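You operate a simulated robot arm through the tools that you are given. There is no shell and no other tool. Be economical: measure what you need, move in short steps, check, and stop when the job is done.

Carry out the task below with a simulated two-armed robot. There is one attempt and no reset: what you move stays moved.

Task
On the top of the beige bench, fold the white cloth in half.

Only the result counts: the job must be done as asked and must still hold three seconds after the hand-in. Knocking over, shifting, dropping, spilling or breaking anything else fails it. Flat cloth is picked up by pressing the open fingertips on it (5 to 10 N) and closing them slowly along it; thin cloth reads only 2 to 8 mm in the jaws.

Robot
Two 7-joint arms with two-finger parallel grippers on one trunk, on a base that drives. Base frame: it is fixed to the floor where the robot stands at the start and does not move with it; the origin is under the middle of the robot, x ahead of it, y to its left, z up; the surface under the hand at the start is at about z = 0.8. Readings come in m, rad, newtons and seconds.
The left shoulder is at the start at [0.202, 0.171, 1.054], the right one opposite. Places, roughly: top of the beige bench [0.6, -0.1, 0.8]. Payload 4.4 kg a hand.
The tool frame of a hand sits at the grasp point between the pads (the TCP): z along the fingers, y along the line on which they close. The tips reach 0.023 m beyond it. The gripper opens to 0.094 m. The fingers are 0.038 m wide and 0.01 m thick; the gripper's body (0.054 by 0.096 m) begins 0.039 m behind the TCP.
Orientation is told as [roll, pitch, yaw] about the base's x, y, z axes, in that order, counted from this pose: with the fingers straight down and closing along the base's y, the tool's x points along the base's -x, its y along +y and its z along -z.

Tools
- The arms move only by the tool move_arm. It takes "left_targets", "right_targets" or both (then of equal length, played together; a hand with none holds still); each is a list of rows, each a list of 3 entries, a list of its own where there are three numbers: the shift along the tool's x, y, z in units of 30 mm (1.0 is 30 mm), then the turn, a rotation vector about the tool's x, y, z in units of 4 degrees (1.0 is 4 degrees), then the gripper command, from -1 (fully open) to 1 (shut), values between in proportion. In form: [[[tx, ty, tz], [ax, ay, az], gripper], ...]. A call has 1 to 12 rows; each row shifts and turns the commanded pose from where the row before left it, along the tool's axes as they then stand. A call with a number of a shift or a turn outside -1 to 1 is refused whole. Each row takes 0.2 s and may step no farther than 0.05 m and 0.15 rad from the row before; otherwise, or with a gripper value out of range, the whole call is refused. A pose out of reach is approached as far as the arm can. The call stops where the force on the tool passes 40 N (or 10 N more than at its start, if that is more) or the arm is blocked; 0.2 s more then pass. The fingers move at their own pace (about 0.072 m/s each) and stop on an object; they squeeze with about 42 N. The grip force told is the motor's: it shows also when the fingers shut on nothing. Time passes only in rows, and 0.2 s behind the last, so rows that do not move let the fingers close. The reply holds the time, the measured pose of the TCP, the force on the tool along the base axes, the opening and the grip force, in the units named above and with some noise, with the torque about the TCP (base axes, N m) and any sound that the robot's microphone picked up, and new pictures: "pictures" is both (left out), scene, wrist or none (wrist: the cameras of the hands that moved).
- Cameras (640 x 400 px; columns grow to the right, rows downward): "scene" is now at [0.3375, -0.0166, 1.1762]; the picture's right is [-0.18, -0.98, 0.00], its down [-0.62, 0.11, -0.77] and it looks along [0.76, -0.14, -0.63] (base axes); focal length 214 px, centre (320, 200). "left" rides on the left gripper at [0.086, -0.016, -0.074] in its tool frame; the picture's right is [0.18, 0.98, 0.00], its down [-0.58, 0.11, -0.81] and it looks along [-0.79, 0.15, 0.59] (tool axes); focal length 243 px, centre (320, 200). "right" rides on the right gripper at [0.087, 0.016, -0.074] in its tool frame; the picture's right is [-0.18, 0.98, 0.00], its down [-0.58, -0.11, -0.81] and it looks along [-0.79, -0.15, 0.59] (tool axes); focal length 243 px, centre (320, 200). There is no depth. A picture from a camera that has moved, and an enlarged one, comes with that camera's place and axes in the base frame and with its lens.
- move_column(by): slides the trunk up (or, below 0, down) by that many m; the arms and the scene camera ride with it, the base frame stays. It gives what a move gives, with no picture.
- roll_base(legs): drives the robot by 1 to 6 legs, each [ahead, left, turn to the left] in m, m and rad, along the robot's own axes; the way and the turn of a leg run together, so that a leg with both is an arc; at most 1.5 m and 3.142 rad a leg. The arms and the cameras ride along, it lands a little off, and it stops where it bumps. It gives what a move gives, and a new picture of the scene camera.
- head_to(pan, tilt): turns the head with the scene camera to pan (to the left, within 1.396 rad either way) and tilt (down, from -0.506 to 1.204), counted from straight ahead of the robot. It gives what a move gives, and a new picture of the scene camera.
- enlarge(camera, box): a new picture of the part [left, top, right, bottom] of that camera's present view, enlarged. No time passes.
- sign_off(): hands the job in; it is judged then, once.

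Go step by step. Nothing tells you exact positions but the pictures and the camera data: compare them with the known pose of the tool, close in by small moves and look again before you grip or let go. The budget is 120 turns and 260 pictures, counting those below and the enlarged ones. Unless the task says otherwise, let go and move clear before handing in, and close with one line.

The tools are called after ">>>" as a command line: name --argument value ..., lists and objects as JSON in quotes. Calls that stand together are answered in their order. move_arm: Moves the arms, as the interface text tells. Its arguments: {"type":"object","properties":{"left_targets":{"type":"array"},"right_targets":{"type":"array"},"pictures":{"type":"string","enum":["both","scene","wrist","none"]}},"required":[]} The other tools are called the same way: move_column (by) slides the trunk up or down; roll_base (legs) drives the base; head_to (pan, tilt) turns the head that bears the scene camera; enlarge (camera, box) takes an enlarged picture of a part of a camera's view; sign_off () hands the job in.

At the start:

```text
t: 0.0
left_tool_pos: [0.6303, 0.0767, 1.0091]
left_ee_rot: [0.001, -0.001, 0.0]
left_wrist_force: [0.1, 0.2, 0.1]
left_ft_torque: [-0.01, -0.01, 0.0]
left_width: 0.0939
left_grasp_force: 0.1
right_tool_pos: [0.5105, -0.3787, 1.0194]
right_ee_rot: [0.001, 0.0, -0.001]
right_wrist_force: [0.1, -0.7, 0.3]
right_ft_torque: [0.03, 0.0, 0.03]
right_width: 0.094
right_grasp_force: 0.0
trunk travel left (down, up): [-0.075, 0.313]
robot x, y, heading: [-0.0006, 0.0011, -0.004]
head pan, tilt: [-0.176, 0.686]
```

scene: 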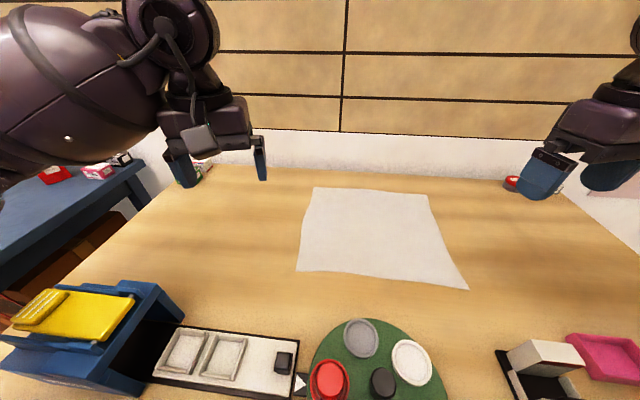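
right: 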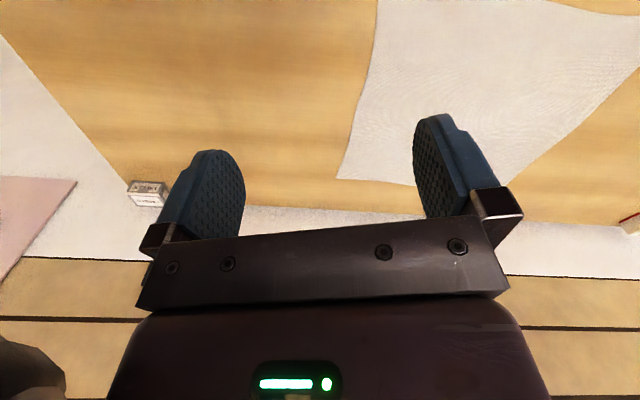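
left: 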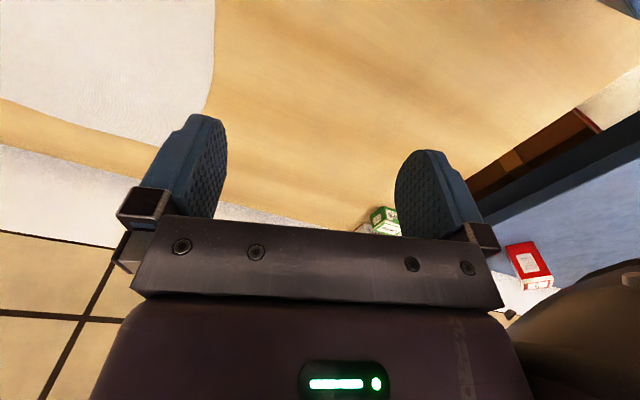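

The white cloth is about 0.33 × 0.29 m and turned about -16.5°. Its near corners are at roughly (0.485,-0.32) and (0.583,-0.014), its far ones at (0.76,-0.41) and (0.856,-0.09). I plan to fold the near edge onto the far edge with both hands, so I first hover over the near corners, aligned with the edge.

>>> move_arm --left_targets '[[[0.245, -0.743, 0.605], [0, 0, 0], -0.28], [[0.245, -0.743, 0.605], [0, 0, 0], -0.28], [[0.245, -0.743, 0.605], [0, 0, 0], -0.28], [[0.245, -0.743, 0.605], [0, 0, 0], -0.28], [[0.245, -0.743, 0.605], [0, 0, 0], -0.28], [[0.245, -0.743, 0.605], [0, 0, 0], -0.28], [[0, 0, 0], [0, 0, 0.825], -0.28], [[0, 0, 0], [0, 0, 0.825], -0.28], [[0, 0, 0], [0, 0, 0.825], -0.28], [[0, 0, 0], [0, 0, 0.825], -0.28], [[0, 0, 0], [0, 0, 0.825], -0.28]]' --right_targets '[[[0, 0.51, 0.663], [0, 0, 0], -0.28], [[0, 0.51, 0.663], [0, 0, 0], -0.28], [[0, 0.51, 0.663], [0, 0, 0], -0.28], [[0, 0.51, 0.663], [0, 0, 0], -0.28], [[0, 0.51, 0.663], [0, 0, 0], -0.28], [[0, 0.51, 0.663], [0, 0, 0], -0.28], [[0, 0, 0], [0, 0, 0.825], -0.28], [[0, 0, 0], [0, 0, 0.825], -0.28], [[0, 0, 0], [0, 0, 0.825], -0.28], [[0, 0, 0], [0, 0, 0.825], -0.28], [[0, 0, 0], [0, 0, 0.825], -0.28]]'

```text
t: 2.4
left_tool_pos: [0.5872, -0.0583, 0.9003]
left_ee_rot: [0.002, 0.002, -0.292]
left_wrist_force: [1.0, 0.4, 0.4]
left_ft_torque: [0.0, 0.0, 0.0]
left_width: 0.0603
left_grasp_force: 0.1
right_tool_pos: [0.51, -0.2883, 0.8989]
right_ee_rot: [-0.001, 0.0, -0.29]
right_wrist_force: [0.5, 0.9, -0.8]
right_ft_torque: [0.02, 0.0, -0.01]
right_width: 0.06
right_grasp_force: 0.1
trunk travel left (down, up): [-0.075, 0.313]
robot x, y, heading: [-0.0008, 0.0005, -0.001]
head pan, tilt: [-0.176, 0.686]
camera scene: at [0.3374, -0.0166, 1.1762], right [-0.18, -0.98, 0.0], down [-0.62, 0.11, -0.77], along [0.76, -0.14, -0.63], focal length 214 px, centre (320, 200)
camera right: at [0.4319, -0.2468, 0.9749], right [0.46, 0.89, 0.0], down [0.53, -0.27, 0.81], along [0.72, -0.37, -0.59], focal length 243 px, centre (320, 200)
camera left: at [0.501, -0.0505, 0.9772], right [0.1, 0.99, 0.0], down [0.59, -0.06, 0.81], along [0.8, -0.08, -0.59], focal length 243 px, centre (320, 200)
```

scene: 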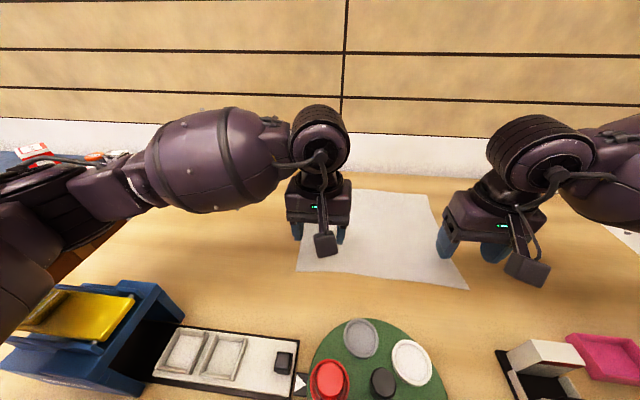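
right: 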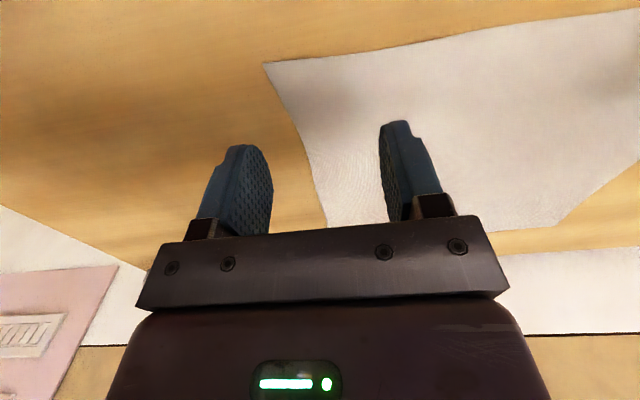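
left: 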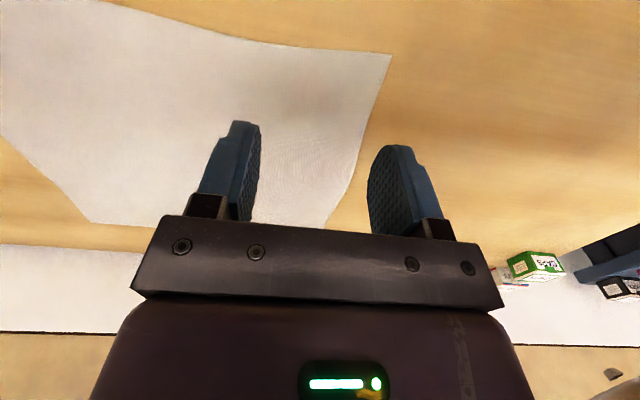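

The wrist views confirm the near corners at about (0.484,-0.319) and (0.580,-0.010). The outer fingers are just at the cloth's side edges, so I shift both hands a little inward and come down close to the surface.

>>> move_arm --left_targets '[[[-0.05, -0.142, 0.583], [0, 0, 0], -0.28], [[-0.05, -0.142, 0.583], [0, 0, 0], -0.28], [[-0.05, -0.142, 0.583], [0, 0, 0], -0.28], [[-0.05, -0.142, 0.583], [0, 0, 0], -0.28]]' --right_targets '[[[-0.05, 0.167, 0.583], [0, 0, 0], -0.28], [[-0.05, 0.167, 0.583], [0, 0, 0], -0.28], [[-0.05, 0.167, 0.583], [0, 0, 0], -0.28], [[-0.05, 0.167, 0.583], [0, 0, 0], -0.28]]'

```text
t: 3.4
left_tool_pos: [0.588, -0.0781, 0.8306]
left_ee_rot: [0.001, 0.001, -0.29]
left_wrist_force: [0.2, -0.1, 0.0]
left_ft_torque: [0.02, 0.0, -0.04]
left_width: 0.0599
left_grasp_force: 0.1
right_tool_pos: [0.5218, -0.2706, 0.8283]
right_ee_rot: [-0.001, 0.001, -0.288]
right_wrist_force: [-0.5, -0.5, 0.5]
right_ft_torque: [0.01, -0.03, 0.0]
right_width: 0.0603
right_grasp_force: 0.1
trunk travel left (down, up): [-0.075, 0.313]
robot x, y, heading: [0.0043, 0.0011, 0.001]
head pan, tilt: [-0.176, 0.686]
camera scene: at [0.3379, -0.0166, 1.1759], right [-0.18, -0.98, 0.0], down [-0.62, 0.11, -0.77], along [0.76, -0.14, -0.63], focal length 214 px, centre (320, 200)
camera right: at [0.444, -0.2295, 0.9042], right [0.46, 0.89, 0.0], down [0.53, -0.27, 0.81], along [0.72, -0.37, -0.59], focal length 243 px, centre (320, 200)
camera left: at [0.5021, -0.0686, 0.9069], right [0.1, 0.99, 0.0], down [0.59, -0.06, 0.81], along [0.8, -0.08, -0.59], focal length 243 px, centre (320, 200)
```

scene: 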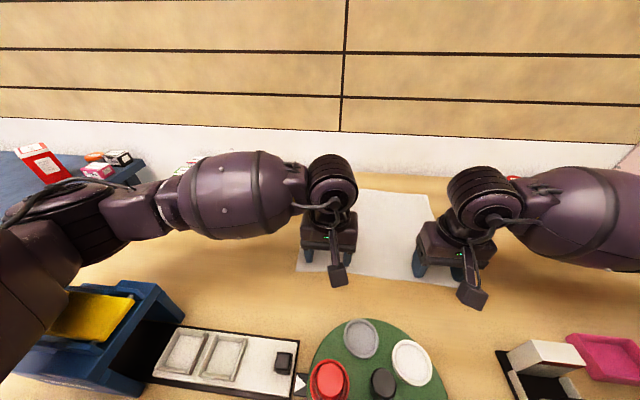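
right: 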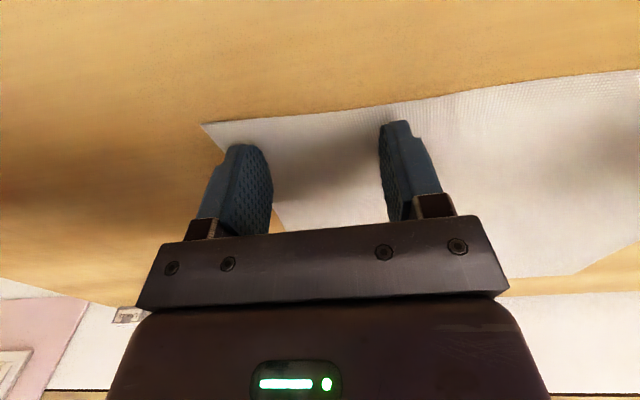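
left: 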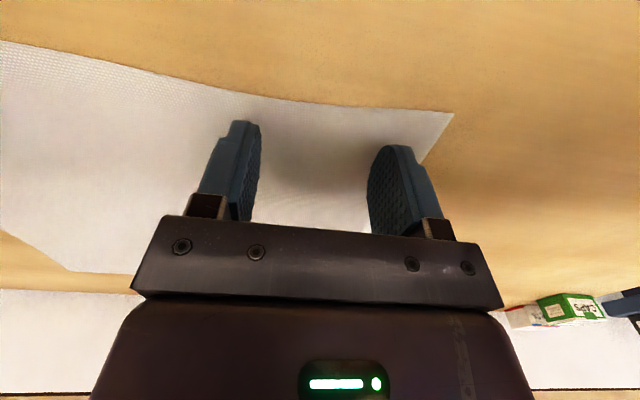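

Both hands are well placed, with tips about 5–8 mm above the cloth. I press down in small steps.

>>> move_arm --left_targets '[[[0, 0, 0.13], [0, 0, 0], -0.28], [[0, 0, 0.1], [0, 0, 0], -0.28], [[0, 0, 0], [0, 0, 0], -0.28]]' --right_targets '[[[0, 0, 0.1], [0, 0, 0], -0.28], [[0, 0, 0.08], [0, 0, 0], -0.28], [[0, 0, 0], [0, 0, 0], -0.28]]' --pictures "none"

```text
t: 4.2
left_tool_pos: [0.5893, -0.0773, 0.8233]
left_ee_rot: [0.001, -0.001, -0.288]
left_wrist_force: [1.1, -1.0, 6.7]
left_ft_torque: [0.06, 0.05, 0.0]
left_width: 0.0599
left_grasp_force: 0.0
right_tool_pos: [0.5223, -0.2702, 0.8248]
right_ee_rot: [-0.001, 0.0, -0.289]
right_wrist_force: [0.0, 0.1, 0.2]
right_ft_torque: [-0.01, -0.02, -0.03]
right_width: 0.0601
right_grasp_force: 0.0
trunk travel left (down, up): [-0.075, 0.313]
robot x, y, heading: [-0.0026, 0.001, 0.002]
head pan, tilt: [-0.176, 0.686]
```

The left hand presses with 6.7 N, and the right is just short of contact. I lower the right a bit more.

>>> move_arm --right_targets '[[[0, 0, 0.06], [0, 0, 0], -0.28], [[0, 0, 0.0], [0, 0, 0], -0.28]]' --pictures "none"

```text
t: 4.8
left_tool_pos: [0.5884, -0.0783, 0.8248]
left_ee_rot: [0.002, -0.002, -0.288]
left_wrist_force: [0.6, -1.1, 3.4]
left_ft_torque: [0.02, 0.0, 0.01]
left_width: 0.0603
left_grasp_force: 0.2
right_tool_pos: [0.5225, -0.2709, 0.8249]
right_ee_rot: [0.001, -0.004, -0.29]
right_wrist_force: [1.1, 0.3, 9.7]
right_ft_torque: [-0.17, 0.05, 0.02]
right_width: 0.06
right_grasp_force: 0.1
trunk travel left (down, up): [-0.075, 0.313]
robot x, y, heading: [-0.0028, 0.0011, -0.002]
head pan, tilt: [-0.176, 0.686]
```

Right reads 9.7 N and left about 3.4 N. I add a touch of pressure on the left and close both hands slowly.

>>> move_arm --left_targets '[[[0, 0, 0.05], [0, 0, 0], -0.28], [[0, 0, 0], [0, 0, 0], -0.15], [[0, 0, 0], [0, 0, 0], 0.0], [[0, 0, 0], [0, 0, 0], 0.12], [[0, 0, 0], [0, 0, 0], 0.25], [[0, 0, 0], [0, 0, 0], 0.38], [[0, 0, 0], [0, 0, 0], 0.5], [[0, 0, 0], [0, 0, 0], 0.62], [[0, 0, 0], [0, 0, 0], 0.75], [[0, 0, 0], [0, 0, 0], 0.88], [[0, 0, 0], [0, 0, 0], 1], [[0, 0, 0], [0, 0, 0], 1]]' --right_targets '[[[0, 0, 0], [0, 0, 0], -0.28], [[0, 0, 0], [0, 0, 0], -0.15], [[0, 0, 0], [0, 0, 0], 0.0], [[0, 0, 0], [0, 0, 0], 0.12], [[0, 0, 0], [0, 0, 0], 0.25], [[0, 0, 0], [0, 0, 0], 0.38], [[0, 0, 0], [0, 0, 0], 0.5], [[0, 0, 0], [0, 0, 0], 0.62], [[0, 0, 0], [0, 0, 0], 0.75], [[0, 0, 0], [0, 0, 0], 0.88], [[0, 0, 0], [0, 0, 0], 1], [[0, 0, 0], [0, 0, 0], 1]]'

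```text
t: 7.4
left_tool_pos: [0.588, -0.0768, 0.8243]
left_ee_rot: [-0.001, -0.003, -0.287]
left_wrist_force: [-1.6, -15.5, 23.2]
left_ft_torque: [-0.44, 0.34, 0.18]
left_width: 0.0001
left_grasp_force: 42.1
right_tool_pos: [0.5205, -0.2698, 0.8254]
right_ee_rot: [0.0, -0.006, -0.285]
right_wrist_force: [5.6, 18.8, 18.6]
right_ft_torque: [0.44, -0.31, 0.13]
right_width: 0.0017
right_grasp_force: 42.0
trunk travel left (down, up): [-0.075, 0.313]
robot x, y, heading: [0.0002, -0.0018, -0.006]
head pan, tilt: [-0.176, 0.686]
camera scene: at [0.3351, -0.0155, 1.1772], right [-0.18, -0.98, 0.0], down [-0.62, 0.11, -0.78], along [0.76, -0.14, -0.63], focal length 214 px, centre (320, 200)
camera right: at [0.4422, -0.229, 0.9001], right [0.46, 0.89, 0.0], down [0.52, -0.27, 0.81], along [0.72, -0.37, -0.59], focal length 243 px, centre (320, 200)
camera left: at [0.5005, -0.0689, 0.9008], right [0.1, 0.99, 0.0], down [0.59, -0.06, 0.81], along [0.8, -0.08, -0.59], focal length 243 px, centre (320, 200)
```

scene: 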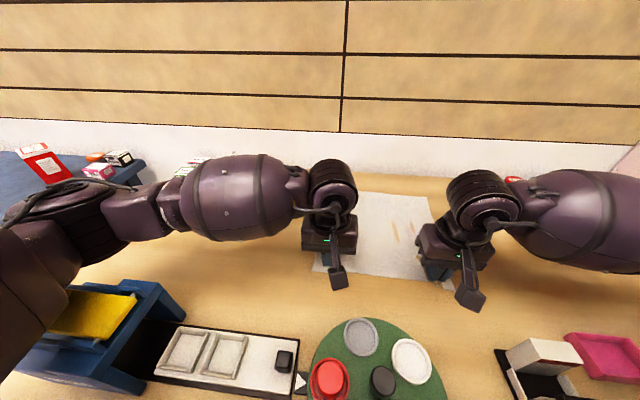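
right: 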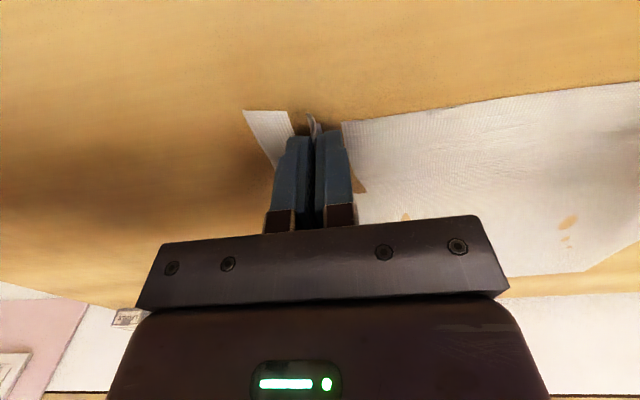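
left: 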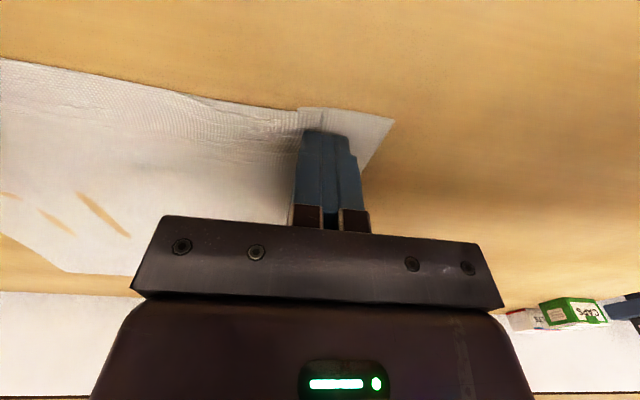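

The right hand has cloth (1.7 mm), but the left closed on nothing (0.1 mm). I lift both slightly to check.

>>> move_arm --left_targets '[[[0, 0, -0.4], [0, 0, 0], 1], [[0, 0, -0.4], [0, 0, 0], 1], [[0, 0, 0], [0, 0, 0], 1]]' --right_targets '[[[0, 0, -0.4], [0, 0, 0], 1], [[0, 0, -0.4], [0, 0, 0], 1], [[0, 0, 0], [0, 0, 0], 1]]'

```text
t: 8.2
left_tool_pos: [0.5886, -0.0774, 0.8447]
left_ee_rot: [0.002, 0.001, -0.287]
left_wrist_force: [0.1, -0.9, -0.5]
left_ft_torque: [0.05, 0.03, 0.02]
left_width: 0.0
left_grasp_force: 41.8
right_tool_pos: [0.5216, -0.2704, 0.8468]
right_ee_rot: [-0.002, 0.001, -0.29]
right_wrist_force: [0.5, -0.1, 0.2]
right_ft_torque: [-0.03, 0.01, -0.01]
right_width: 0.0018
right_grasp_force: 42.2
trunk travel left (down, up): [-0.075, 0.313]
robot x, y, heading: [-0.0003, -0.0007, 0.0]
head pan, tilt: [-0.176, 0.686]
camera scene: at [0.3379, -0.0166, 1.1758], right [-0.18, -0.98, 0.0], down [-0.62, 0.11, -0.77], along [0.76, -0.14, -0.63], focal length 214 px, centre (320, 200)
camera right: at [0.4438, -0.2299, 0.9213], right [0.46, 0.89, 0.0], down [0.53, -0.27, 0.81], along [0.72, -0.37, -0.59], focal length 243 px, centre (320, 200)
camera left: at [0.5018, -0.0692, 0.9215], right [0.1, 0.99, 0.0], down [0.59, -0.06, 0.81], along [0.8, -0.08, -0.59], focal length 243 px, centre (320, 200)
```

scene: 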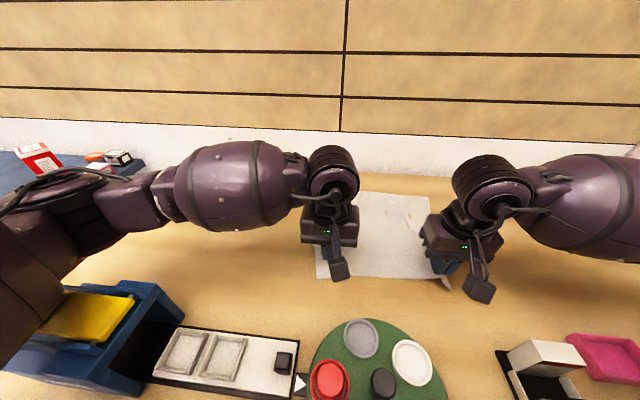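
right: 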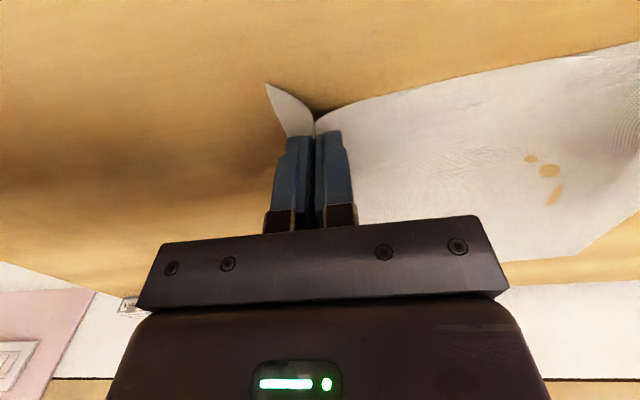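
left: 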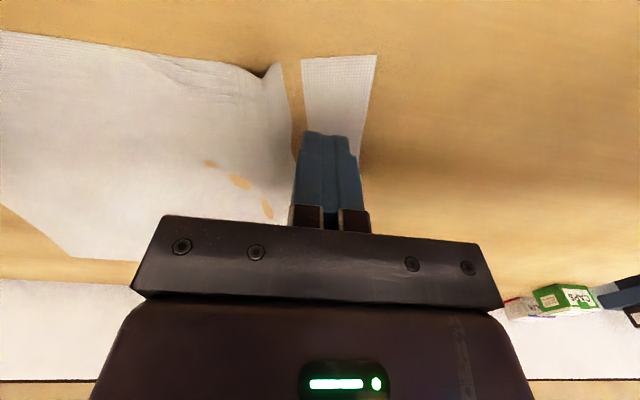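

The right hand holds the cloth; the left slipped and left a ripple. I raise and open the left hand and look at the cloth there.

>>> move_arm --left_targets '[[[0, 0, -0.7], [0, 0, 0], 1], [[0, 0, -0.7], [0, 0, 0], 0], [[0, 0, 0], [0, 0, 0], -0.28], [[0, 0, 0], [0, 0, 0], -0.28]]' --pictures "both"

```text
t: 9.2
left_tool_pos: [0.5878, -0.0754, 0.8893]
left_ee_rot: [-0.001, -0.002, -0.287]
left_wrist_force: [0.4, -0.4, -0.1]
left_ft_torque: [-0.01, -0.01, -0.02]
left_width: 0.0601
left_grasp_force: 0.1
right_tool_pos: [0.5203, -0.2693, 0.846]
right_ee_rot: [0.001, 0.0, -0.29]
right_wrist_force: [0.0, -0.3, -0.6]
right_ft_torque: [0.0, 0.0, -0.02]
right_width: 0.0018
right_grasp_force: 42.1
trunk travel left (down, up): [-0.075, 0.313]
robot x, y, heading: [0.0017, -0.002, -0.001]
head pan, tilt: [-0.176, 0.686]
camera scene: at [0.3374, -0.0165, 1.1762], right [-0.18, -0.98, 0.0], down [-0.62, 0.11, -0.77], along [0.76, -0.14, -0.63], focal length 214 px, centre (320, 200)
camera left: at [0.5009, -0.0676, 0.9649], right [0.1, 0.99, 0.0], down [0.59, -0.06, 0.81], along [0.8, -0.08, -0.59], focal length 243 px, centre (320, 200)
```

scene: 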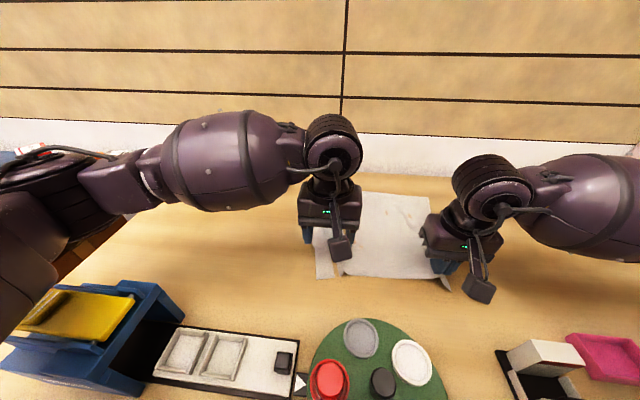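
left: 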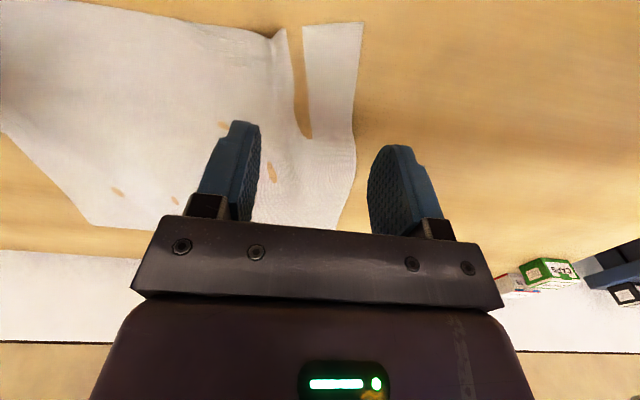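

A ripple ridge runs along x at about y≈-0.09, which is good material to pinch. I center the left hand on it with a 0.05 opening, close above the cloth.

>>> move_arm --left_targets '[[[0.119, -0.186, 0.633], [0, 0, 0], -0.1], [[0.119, -0.186, 0.633], [0, 0, 0], -0.1], [[0.119, -0.186, 0.633], [0, 0, 0], -0.1], [[0, 0, 0], [0, 0, 0], -0.1]]' --pictures "wrist"

```text
t: 10.2
left_tool_pos: [0.5734, -0.0901, 0.832]
left_ee_rot: [0.001, 0.0, -0.287]
left_wrist_force: [0.1, -0.4, -0.2]
left_ft_torque: [-0.02, 0.01, -0.02]
left_width: 0.0516
left_grasp_force: 0.1
right_tool_pos: [0.5219, -0.2701, 0.8477]
right_ee_rot: [0.001, 0.001, -0.289]
right_wrist_force: [0.2, -0.4, 0.6]
right_ft_torque: [-0.03, 0.01, 0.01]
right_width: 0.0021
right_grasp_force: 42.0
trunk travel left (down, up): [-0.075, 0.313]
robot x, y, heading: [0.0037, 0.0004, -0.003]
head pan, tilt: [-0.176, 0.686]
camera left: at [0.4862, -0.0818, 0.9089], right [0.1, 0.99, 0.0], down [0.59, -0.06, 0.81], along [0.8, -0.08, -0.59], focal length 243 px, centre (320, 200)
```

left: 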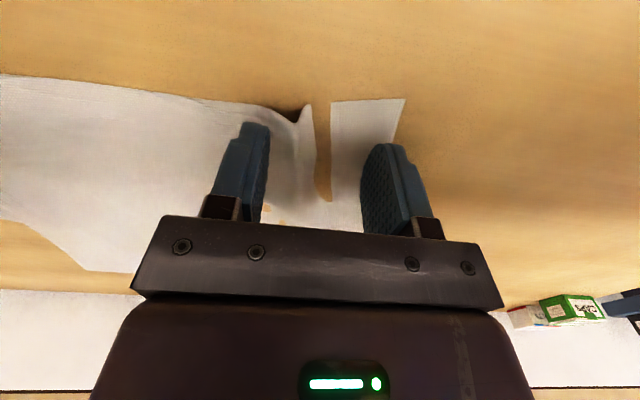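

The fingers straddle the ripple nicely. I press down in small steps.

>>> move_arm --left_targets '[[[0, 0, 0.15], [0, 0, 0], -0.1], [[0, 0, 0.12], [0, 0, 0], -0.1], [[0, 0, 0], [0, 0, 0], -0.1]]' --pictures "none"

```text
t: 11.0
left_tool_pos: [0.5747, -0.0916, 0.8248]
left_ee_rot: [-0.001, -0.001, -0.287]
left_wrist_force: [0.5, 0.5, 3.7]
left_ft_torque: [0.06, -0.03, -0.02]
left_width: 0.0515
left_grasp_force: 0.1
right_tool_pos: [0.521, -0.2687, 0.8476]
right_ee_rot: [0.001, 0.001, -0.291]
right_wrist_force: [0.2, -0.1, -0.1]
right_ft_torque: [-0.02, 0.0, 0.01]
right_width: 0.002
right_grasp_force: 42.2
trunk travel left (down, up): [-0.075, 0.313]
robot x, y, heading: [0.0022, 0.0027, -0.0]
head pan, tilt: [-0.176, 0.686]
```

Contact is at 3.7 N. I add a little pressure and close slowly.

>>> move_arm --left_targets '[[[0, 0, 0.04], [0, 0, 0], -0.1], [[0, 0, 0], [0, 0, 0], 0.0], [[0, 0, 0], [0, 0, 0], 0.1], [[0, 0, 0], [0, 0, 0], 0.2], [[0, 0, 0], [0, 0, 0], 0.3], [[0, 0, 0], [0, 0, 0], 0.4], [[0, 0, 0], [0, 0, 0], 0.5], [[0, 0, 0], [0, 0, 0], 0.6], [[0, 0, 0], [0, 0, 0], 0.7], [[0, 0, 0], [0, 0, 0], 0.8], [[0, 0, 0], [0, 0, 0], 0.9], [[0, 0, 0], [0, 0, 0], 1]]' --pictures "wrist"

```text
t: 13.6
left_tool_pos: [0.5722, -0.0923, 0.824]
left_ee_rot: [-0.006, -0.004, -0.291]
left_wrist_force: [-6.0, -28.9, 24.2]
left_ft_torque: [-0.82, 0.08, -0.02]
left_width: 0.0023
left_grasp_force: 42.1
right_tool_pos: [0.5208, -0.2696, 0.8476]
right_ee_rot: [0.004, -0.001, -0.289]
right_wrist_force: [6.2, 26.5, -3.1]
right_ft_torque: [0.68, -0.11, 0.28]
right_width: 0.0021
right_grasp_force: 42.2
trunk travel left (down, up): [-0.075, 0.313]
robot x, y, heading: [-0.0004, 0.0016, -0.001]
head pan, tilt: [-0.176, 0.686]
camera left: at [0.4854, -0.0833, 0.9007], right [0.11, 0.99, -0.01], down [0.59, -0.06, 0.81], along [0.8, -0.09, -0.59], focal length 243 px, centre (320, 200)
```

left: 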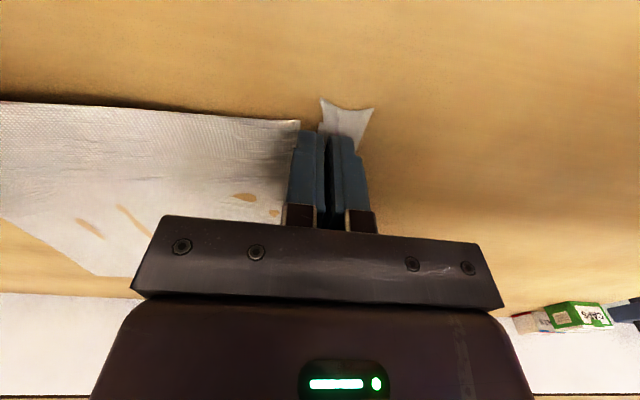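

Both hands now hold cloth, with the edge between them taut. I start the fold along an arc toward the far edge, relaxing the tension slightly.

>>> move_arm --left_targets '[[[-0.063, -0.15, -0.735], [0, 0, 0], 1], [[-0.19, 0, -0.71], [0, 0, 0], 1], [[-0.313, 0, -0.67], [0, 0, 0], 1], [[-0.42, 0, -0.605], [0, 0, 0], 1]]' --right_targets '[[[-0.063, 0, 0], [0, 0, 0], 1], [[-0.19, 0, -0.71], [0, 0, 0], 1], [[-0.313, 0, -0.67], [0, 0, 0], 1], [[-0.42, 0, -0.605], [0, 0, 0], 1]]'

```text
t: 14.6
left_tool_pos: [0.5995, -0.0998, 0.905]
left_ee_rot: [0.001, -0.001, -0.288]
left_wrist_force: [-4.4, -19.1, 0.0]
left_ft_torque: [-0.46, 0.09, -0.03]
left_width: 0.002
left_grasp_force: 42.2
right_tool_pos: [0.5499, -0.2777, 0.9053]
right_ee_rot: [0.001, 0.0, -0.289]
right_wrist_force: [3.7, 19.7, 0.5]
right_ft_torque: [0.48, -0.13, 0.24]
right_width: 0.002
right_grasp_force: 42.0
trunk travel left (down, up): [-0.075, 0.313]
robot x, y, heading: [0.0023, 0.0014, -0.003]
head pan, tilt: [-0.176, 0.686]
camera scene: at [0.3372, -0.0165, 1.1763], right [-0.18, -0.98, 0.0], down [-0.62, 0.11, -0.77], along [0.76, -0.14, -0.63], focal length 214 px, centre (320, 200)
camera right: at [0.4713, -0.2376, 0.9806], right [0.46, 0.89, 0.0], down [0.53, -0.27, 0.81], along [0.72, -0.37, -0.59], focal length 243 px, centre (320, 200)
camera left: at [0.5136, -0.0927, 0.9811], right [0.1, 0.99, 0.0], down [0.59, -0.06, 0.81], along [0.8, -0.08, -0.59], focal length 243 px, centre (320, 200)
```

scene: 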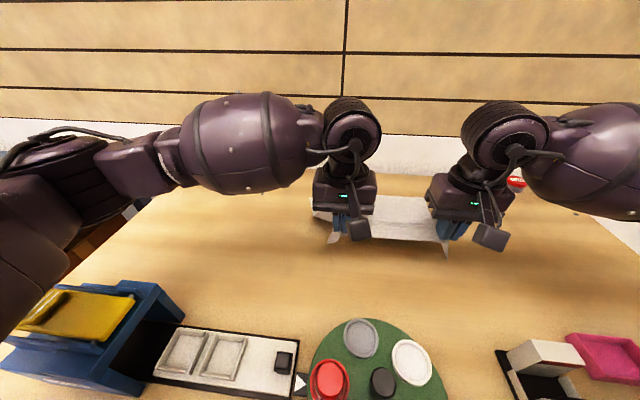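
right: 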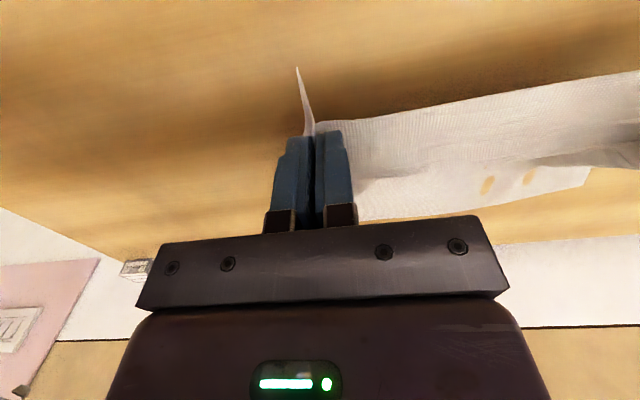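
left: 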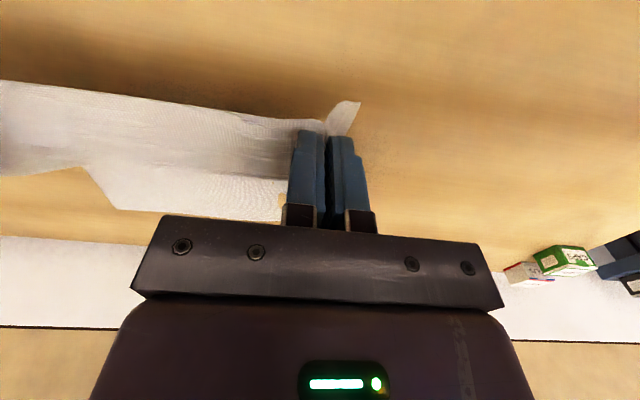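

The cloth lifts cleanly. I continue the arc to the top while easing the tension between the hands.

>>> move_arm --left_targets '[[[-0.52, -0.1, -0.52], [0, 0, 0], 1], [[-0.605, -0.1, -0.42], [0, 0, 0], 1], [[-0.67, 0, -0.31], [0, 0, 0], 1], [[-0.71, 0, -0.1], [0, 0, 0], 1], [[-0.735, 0, 0], [0, 0, 0], 1]]' --right_targets '[[[-0.52, 0.1, -0.52], [0, 0, 0], 1], [[-0.605, 0.05, -0.42], [0, 0, 0], 1], [[-0.67, 0, -0.31], [0, 0, 0], 1], [[-0.71, 0, -0.1], [0, 0, 0], 1], [[-0.735, 0, 0], [0, 0, 0], 1]]'

```text
t: 15.8
left_tool_pos: [0.6918, -0.1341, 0.9447]
left_ee_rot: [-0.001, 0.0, -0.289]
left_wrist_force: [-0.4, 0.1, -0.2]
left_ft_torque: [-0.01, 0.02, -0.03]
left_width: 0.002
left_grasp_force: 41.8
right_tool_pos: [0.6443, -0.303, 0.9462]
right_ee_rot: [-0.001, 0.001, -0.287]
right_wrist_force: [0.4, -0.8, -0.2]
right_ft_torque: [0.03, -0.02, -0.01]
right_width: 0.0021
right_grasp_force: 42.0
trunk travel left (down, up): [-0.075, 0.313]
robot x, y, heading: [-0.0032, 0.0017, -0.002]
head pan, tilt: [-0.176, 0.686]
camera scene: at [0.3379, -0.0167, 1.1759], right [-0.18, -0.98, 0.0], down [-0.62, 0.11, -0.77], along [0.76, -0.14, -0.63], focal length 214 px, centre (320, 200)
camera right: at [0.5665, -0.2614, 1.0203], right [0.46, 0.89, 0.0], down [0.53, -0.27, 0.81], along [0.72, -0.37, -0.59], focal length 243 px, centre (320, 200)
camera left: at [0.6052, -0.1272, 1.0205], right [0.1, 0.99, 0.0], down [0.59, -0.06, 0.81], along [0.8, -0.08, -0.59], focal length 243 px, centre (320, 200)
```

scene: 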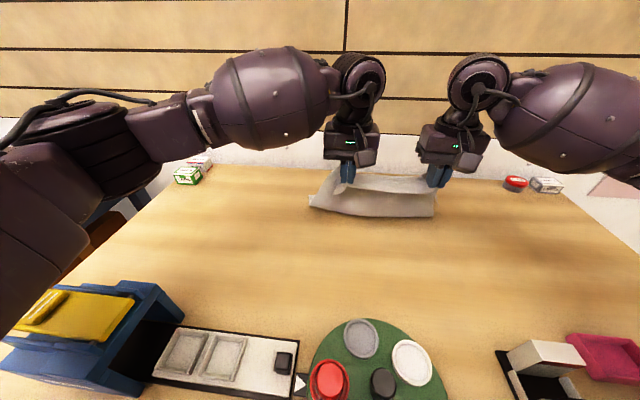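
right: 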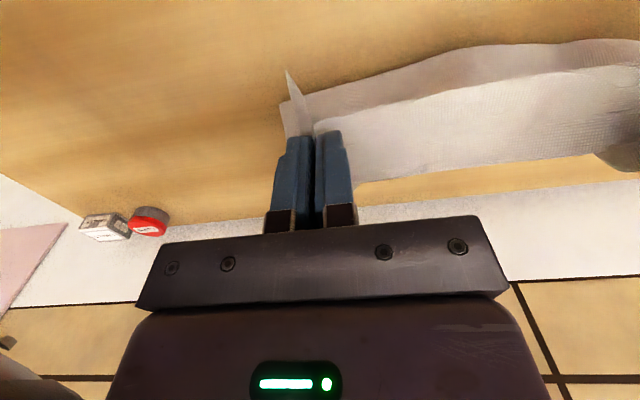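
left: 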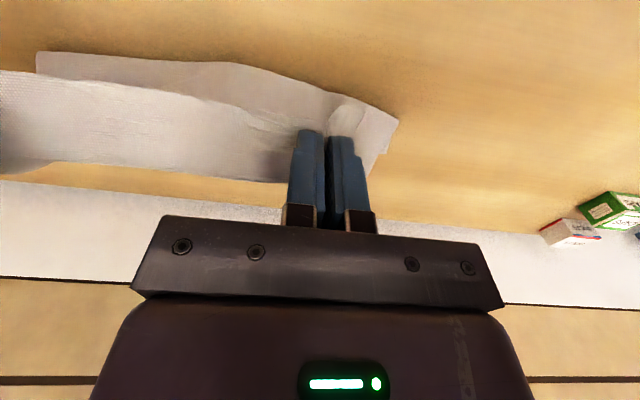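

The cloth's far part has slid forward a bit: far edge now at s≈0.88 and contact line at s≈0.76, where s is distance along the fold direction. I back up and lower slightly so the crease settles back to the middle, and then check.

>>> move_arm --left_targets '[[[0.27, 0.1, 0.4], [0, 0, 0], 1], [[0.27, 0.1, 0.4], [0, 0, 0], 1], [[0.27, 0.1, 0.4], [0, 0, 0], 1], [[0, 0, 0], [0, 0, 0], 1], [[0, 0, 0], [0, 0, 0], 1]]' --right_targets '[[[0.27, 0.1, 0.4], [0, 0, 0], 1], [[0.27, 0.1, 0.4], [0, 0, 0], 1], [[0.27, 0.1, 0.4], [0, 0, 0], 1], [[0, 0, 0], [0, 0, 0], 1], [[0, 0, 0], [0, 0, 0], 1]]'

```text
t: 17.0
left_tool_pos: [0.6717, -0.1191, 0.9072]
left_ee_rot: [0.0, -0.001, -0.287]
left_wrist_force: [-0.3, 0.1, -0.1]
left_ft_torque: [0.01, 0.01, -0.05]
left_width: 0.0019
left_grasp_force: 41.6
right_tool_pos: [0.6245, -0.2858, 0.9107]
right_ee_rot: [0.0, 0.001, -0.29]
right_wrist_force: [0.0, 0.4, -0.3]
right_ft_torque: [-0.06, 0.0, 0.02]
right_width: 0.0019
right_grasp_force: 41.9
trunk travel left (down, up): [-0.075, 0.313]
robot x, y, heading: [0.0012, -0.0042, 0.002]
head pan, tilt: [-0.176, 0.686]
camera scene: at [0.3375, -0.0166, 1.1762], right [-0.18, -0.98, 0.0], down [-0.62, 0.11, -0.77], along [0.76, -0.14, -0.63], focal length 214 px, centre (320, 200)
camera right: at [0.5467, -0.2457, 0.9857], right [0.46, 0.89, 0.0], down [0.53, -0.27, 0.81], along [0.72, -0.37, -0.59], focal length 243 px, centre (320, 200)
camera left: at [0.585, -0.1113, 0.9842], right [0.1, 0.99, 0.0], down [0.59, -0.06, 0.81], along [0.8, -0.08, -0.59], focal length 243 px, centre (320, 200)
```

scene: 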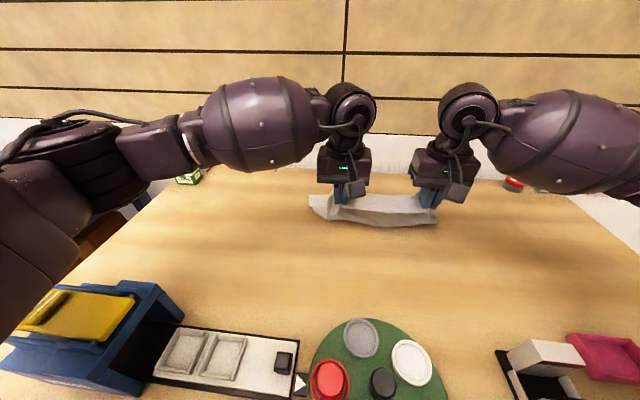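
right: 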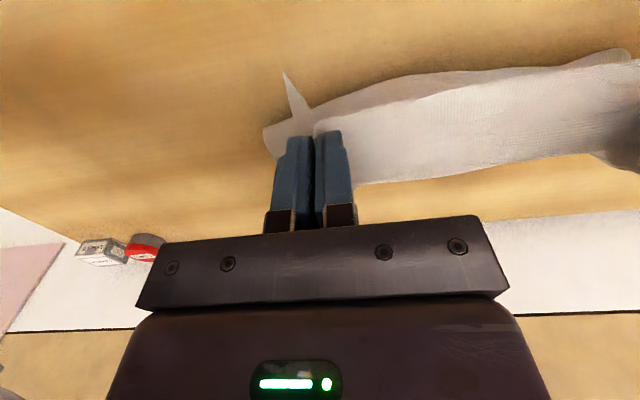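
left: 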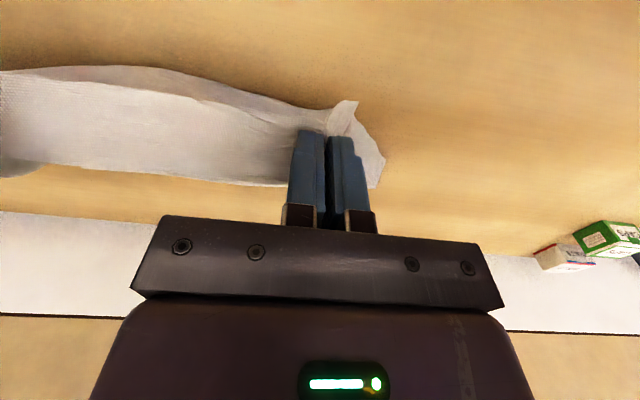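

The slack now bulges toward the robot, which is what I want. Next I carry the held edge forward over the far edge and down to a low hover.

>>> move_arm --left_targets '[[[-0.87, 0, -0.5], [0, 0, 0], 1], [[-0.87, 0, -0.2], [0, 0, 0], 1], [[-0.87, 0, 0.15], [0, 0, 0], 1], [[-0.87, 0, 0.4], [0, 0, 0], 1], [[-0.87, 0, 0.5], [0, 0, 0], 1], [[-0.87, 0, 0.6], [0, 0, 0], 1], [[-0.6, 0, 0.6], [0, 0, 0], 1], [[0, 0, 0], [0, 0, 0], 1]]' --right_targets '[[[-0.87, 0, -0.5], [0, 0, 0], 1], [[-0.87, 0, -0.2], [0, 0, 0], 1], [[-0.87, 0, 0.25], [0, 0, 0], 1], [[-0.87, 0, 0.4], [0, 0, 0], 1], [[-0.87, 0, 0.5], [0, 0, 0], 1], [[-0.87, 0, 0.6], [0, 0, 0], 1], [[-0.6, 0, 0.6], [0, 0, 0], 1], [[0, 0, 0], [0, 0, 0], 1]]'

```text
t: 18.6
left_tool_pos: [0.8534, -0.136, 0.8726]
left_ee_rot: [-0.038, 0.001, -0.245]
left_wrist_force: [-10.9, -36.0, -1.7]
left_ft_torque: [-0.9, 0.26, -0.12]
left_width: 0.0023
left_grasp_force: 41.7
left hand out of reach, approached as far as the arm can: row 7
right_tool_pos: [0.7862, -0.3186, 0.8706]
right_ee_rot: [0.037, -0.004, -0.262]
right_wrist_force: [10.0, 35.9, 0.3]
right_ft_torque: [0.85, -0.29, 0.44]
right_width: 0.002
right_grasp_force: 42.2
trunk travel left (down, up): [-0.075, 0.313]
robot x, y, heading: [-0.002, 0.002, 0.0]
head pan, tilt: [-0.176, 0.686]
stopped in row 7 (left hand): the force on the tool passed its limit at 60 N (the readings are from after the stop); the commanded pose is now the measured one
camera scene: at [0.338, -0.0157, 1.1759], right [-0.18, -0.98, 0.0], down [-0.62, 0.11, -0.77], along [0.76, -0.14, -0.63], focal length 214 px, centre (320, 200)
camera right: at [0.705, -0.2827, 0.9461], right [0.43, 0.9, 0.04], down [0.52, -0.28, 0.8], along [0.73, -0.33, -0.59], focal length 243 px, centre (320, 200)
camera left: at [0.7664, -0.1298, 0.9491], right [0.06, 1.0, -0.04], down [0.6, -0.01, 0.8], along [0.8, -0.07, -0.6], focal length 243 px, centre (320, 200)
```

scene: 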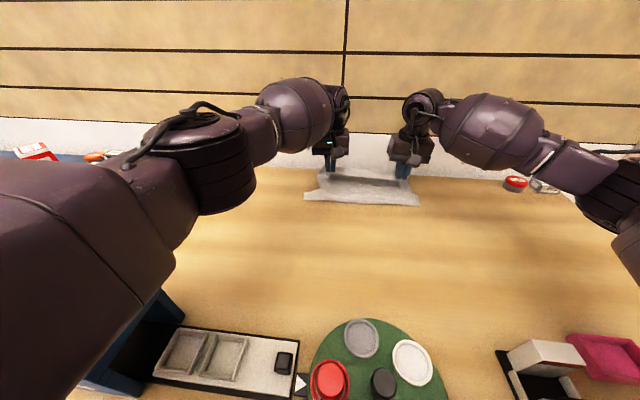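
right: 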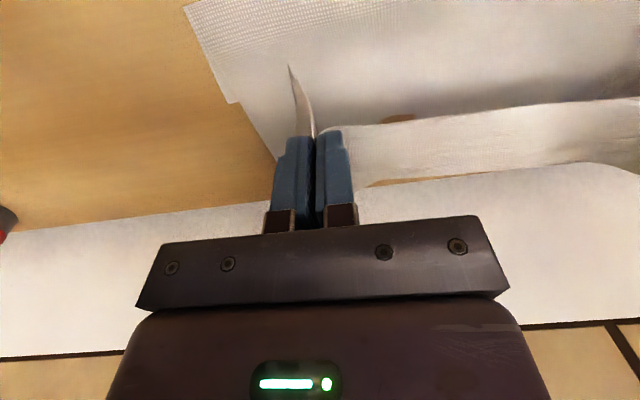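
left: 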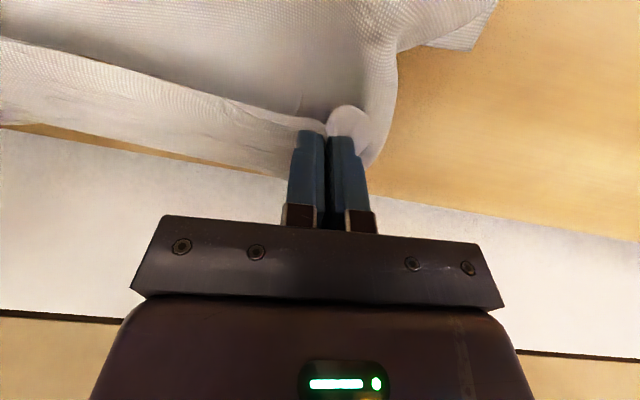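

The left arm is at its reach limit and the hands were pulling the cloth taut between them. I enlarge the scene view to see where the edges are.

>>> enlarge --camera "scene" --box '[280, 130, 450, 230]'

>>> enlarge --camera "right" --box '[160, 0, 640, 220]'

```text
3.76 times, centred on (365, 180) of scene
camera zoom: at [0.338, -0.0157, 1.1759], right [-0.18, -0.98, 0.0], down [-0.62, 0.11, -0.77], along [0.76, -0.14, -0.63], focal length 807 px, centre (151, 275)
```

zoom: 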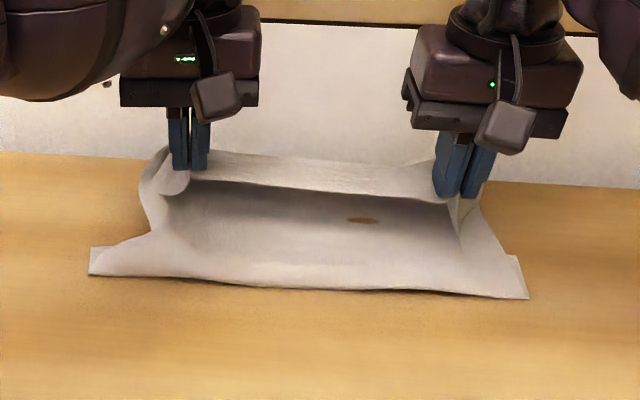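

```text
1.33 times, centred on (400, 110) of right
camera zoom: at [0.705, -0.2827, 0.9461], right [0.43, 0.9, 0.04], down [0.52, -0.28, 0.8], along [0.73, -0.33, -0.59], focal length 324 px, centre (213, 320)
```

zoom: 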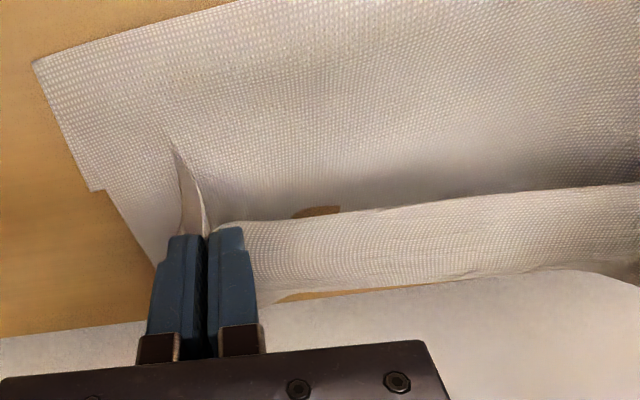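

With the hands kept vertical, the hem points back toward the robot and the body curls under it. I ease the tension, lower, and release gently; any turned-back hem can be smoothed forward afterwards.

>>> move_arm --left_targets '[[[0.1, -0.1, 0.1], [0, 0, 0], 1], [[0.1, -0.1, 0.2], [0, 0, 0], 1], [[0, 0, 0.4], [0, 0, 0], 1], [[0, 0, 0.4], [0, 0, 0], 1], [[0, 0, 0], [0, 0, 0], 1]]' --right_targets '[[[-0.1, 0.2, 0.1], [0, 0, 0], 1], [[-0.1, 0.2, 0.2], [0, 0, 0], 1], [[0, 0, 0.4], [0, 0, 0], 1], [[0, 0, 0.4], [0, 0, 0], 1], [[0, 0, 0], [0, 0, 0], 1]]'

```text
t: 19.8
left_tool_pos: [0.842, -0.1455, 0.8405]
left_ee_rot: [-0.026, -0.004, -0.249]
left_wrist_force: [-0.3, -0.8, 0.6]
left_ft_torque: [-0.01, 0.0, 0.01]
left_width: 0.0018
left_grasp_force: 41.6
right_tool_pos: [0.7931, -0.3168, 0.84]
right_ee_rot: [0.024, -0.004, -0.275]
right_wrist_force: [-0.3, 0.4, -0.1]
right_ft_torque: [0.03, 0.02, 0.02]
right_width: 0.0021
right_grasp_force: 42.1
trunk travel left (down, up): [-0.075, 0.313]
robot x, y, heading: [-0.0019, 0.0, -0.003]
head pan, tilt: [-0.176, 0.686]
camera scene: at [0.337, -0.0175, 1.1764], right [-0.18, -0.98, 0.0], down [-0.62, 0.11, -0.77], along [0.76, -0.14, -0.63], focal length 214 px, centre (320, 200)
camera right: at [0.7138, -0.278, 0.914], right [0.44, 0.9, 0.02], down [0.52, -0.28, 0.81], along [0.73, -0.34, -0.59], focal length 243 px, centre (320, 200)
camera left: at [0.7565, -0.1384, 0.9172], right [0.06, 1.0, -0.03], down [0.59, -0.02, 0.81], along [0.8, -0.06, -0.59], focal length 243 px, centre (320, 200)
```

scene: 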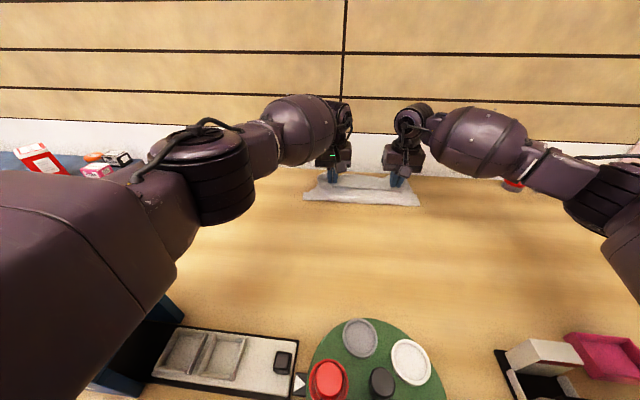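
right: 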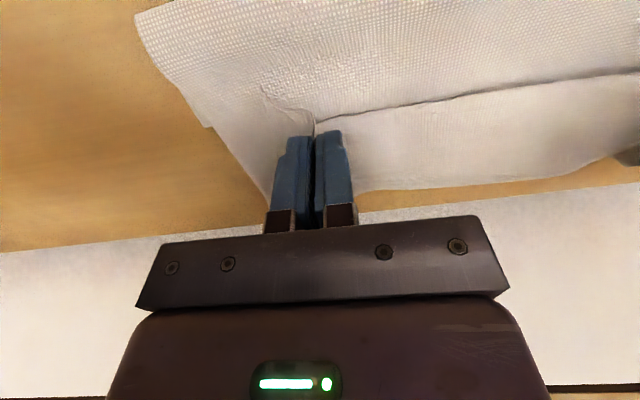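
left: 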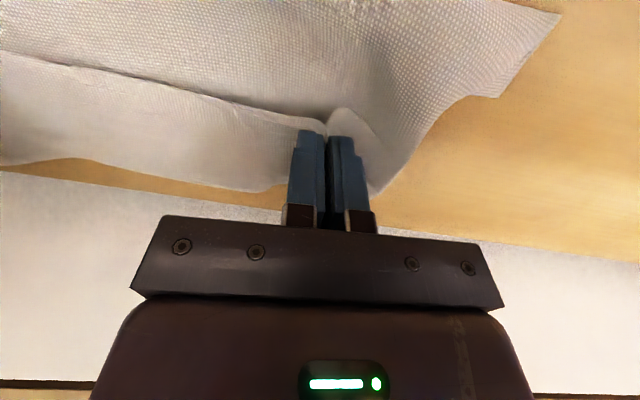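

The hem is doubled back and the crease is off the middle (upper part too long). Both hands still hold only the top layer, so I unfold back along the reverse arc and will redo it with a grip nearer the edge.

>>> move_arm --left_targets '[[[0, 0, -0.9], [0, 0, 0], 1], [[0.4, 0, -0.85], [0, 0, 0], 1], [[0.8, 0, -0.5], [0, 0, 0], 1], [[0.9, 0, -0.4], [0, 0, 0], 1], [[0.9, 0, 0], [0, 0, 0], 1], [[0.9, 0, 0.2], [0, 0, 0], 1], [[0.9, 0, 0.6], [0, 0, 0], 1], [[0.9, 0, 0.7], [0, 0, 0], 1], [[0.9, 0, 0.6], [0, 0, 0], 1], [[0.9, 0, 0.3], [0, 0, 0], 1], [[0, 0, 0], [0, 0, 0], 1]]' --right_targets '[[[0, 0, -0.9], [0, 0, 0], 1], [[0.4, 0, -0.85], [0, 0, 0], 1], [[0.8, 0, -0.5], [0, 0, 0], 1], [[0.9, 0, -0.4], [0, 0, 0], 1], [[0.9, 0, 0], [0, 0, 0], 1], [[0.9, 0, 0.2], [0, 0, 0], 1], [[0.9, 0, 0.6], [0, 0, 0], 1], [[0.9, 0, 0.7], [0, 0, 0], 1], [[0.9, 0, 0.6], [0, 0, 0], 1], [[0.9, 0, 0.3], [0, 0, 0], 1], [[0, 0, 0], [0, 0, 0], 1]]'

```text
t: 22.2
left_tool_pos: [0.6255, -0.092, 0.8466]
left_ee_rot: [-0.028, -0.003, -0.246]
left_wrist_force: [0.2, 0.0, 0.8]
left_ft_torque: [0.0, -0.03, 0.04]
left_width: 0.0022
left_grasp_force: 41.8
right_tool_pos: [0.5769, -0.2538, 0.8433]
right_ee_rot: [0.026, -0.001, -0.272]
right_wrist_force: [-0.1, 0.1, -1.3]
right_ft_torque: [-0.01, -0.03, -0.01]
right_width: 0.0019
right_grasp_force: 41.6
trunk travel left (down, up): [-0.075, 0.313]
robot x, y, heading: [-0.0046, 0.0012, 0.0]
head pan, tilt: [-0.176, 0.686]
camera scene: at [0.3373, -0.0175, 1.1762], right [-0.18, -0.98, 0.0], down [-0.62, 0.11, -0.77], along [0.76, -0.14, -0.63], focal length 214 px, centre (320, 200)
camera right: at [0.4972, -0.2166, 0.9196], right [0.44, 0.9, 0.03], down [0.52, -0.28, 0.8], along [0.73, -0.34, -0.59], focal length 243 px, centre (320, 200)
camera left: at [0.5393, -0.0845, 0.9239], right [0.06, 1.0, -0.03], down [0.59, -0.02, 0.81], along [0.8, -0.07, -0.59], focal length 243 px, centre (320, 200)
```

scene: 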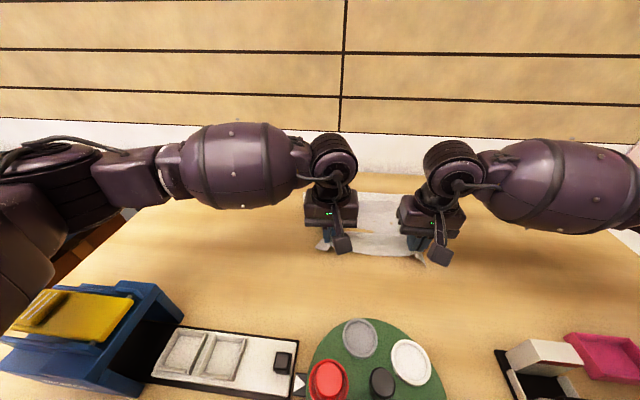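
right: 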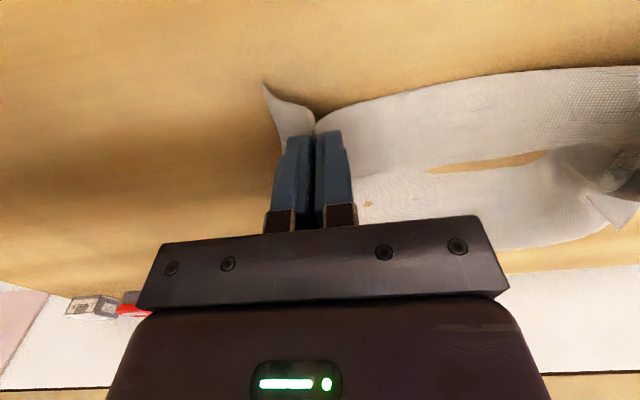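
left: 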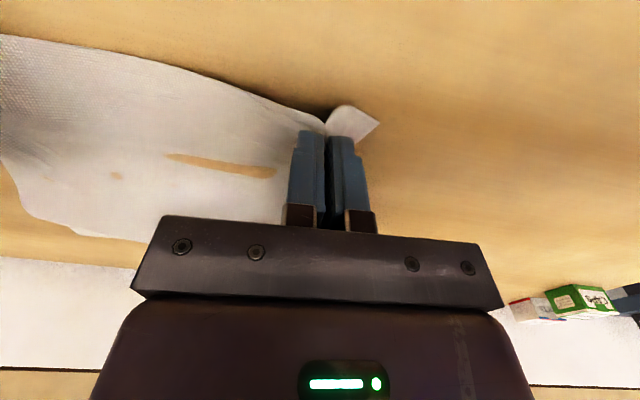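

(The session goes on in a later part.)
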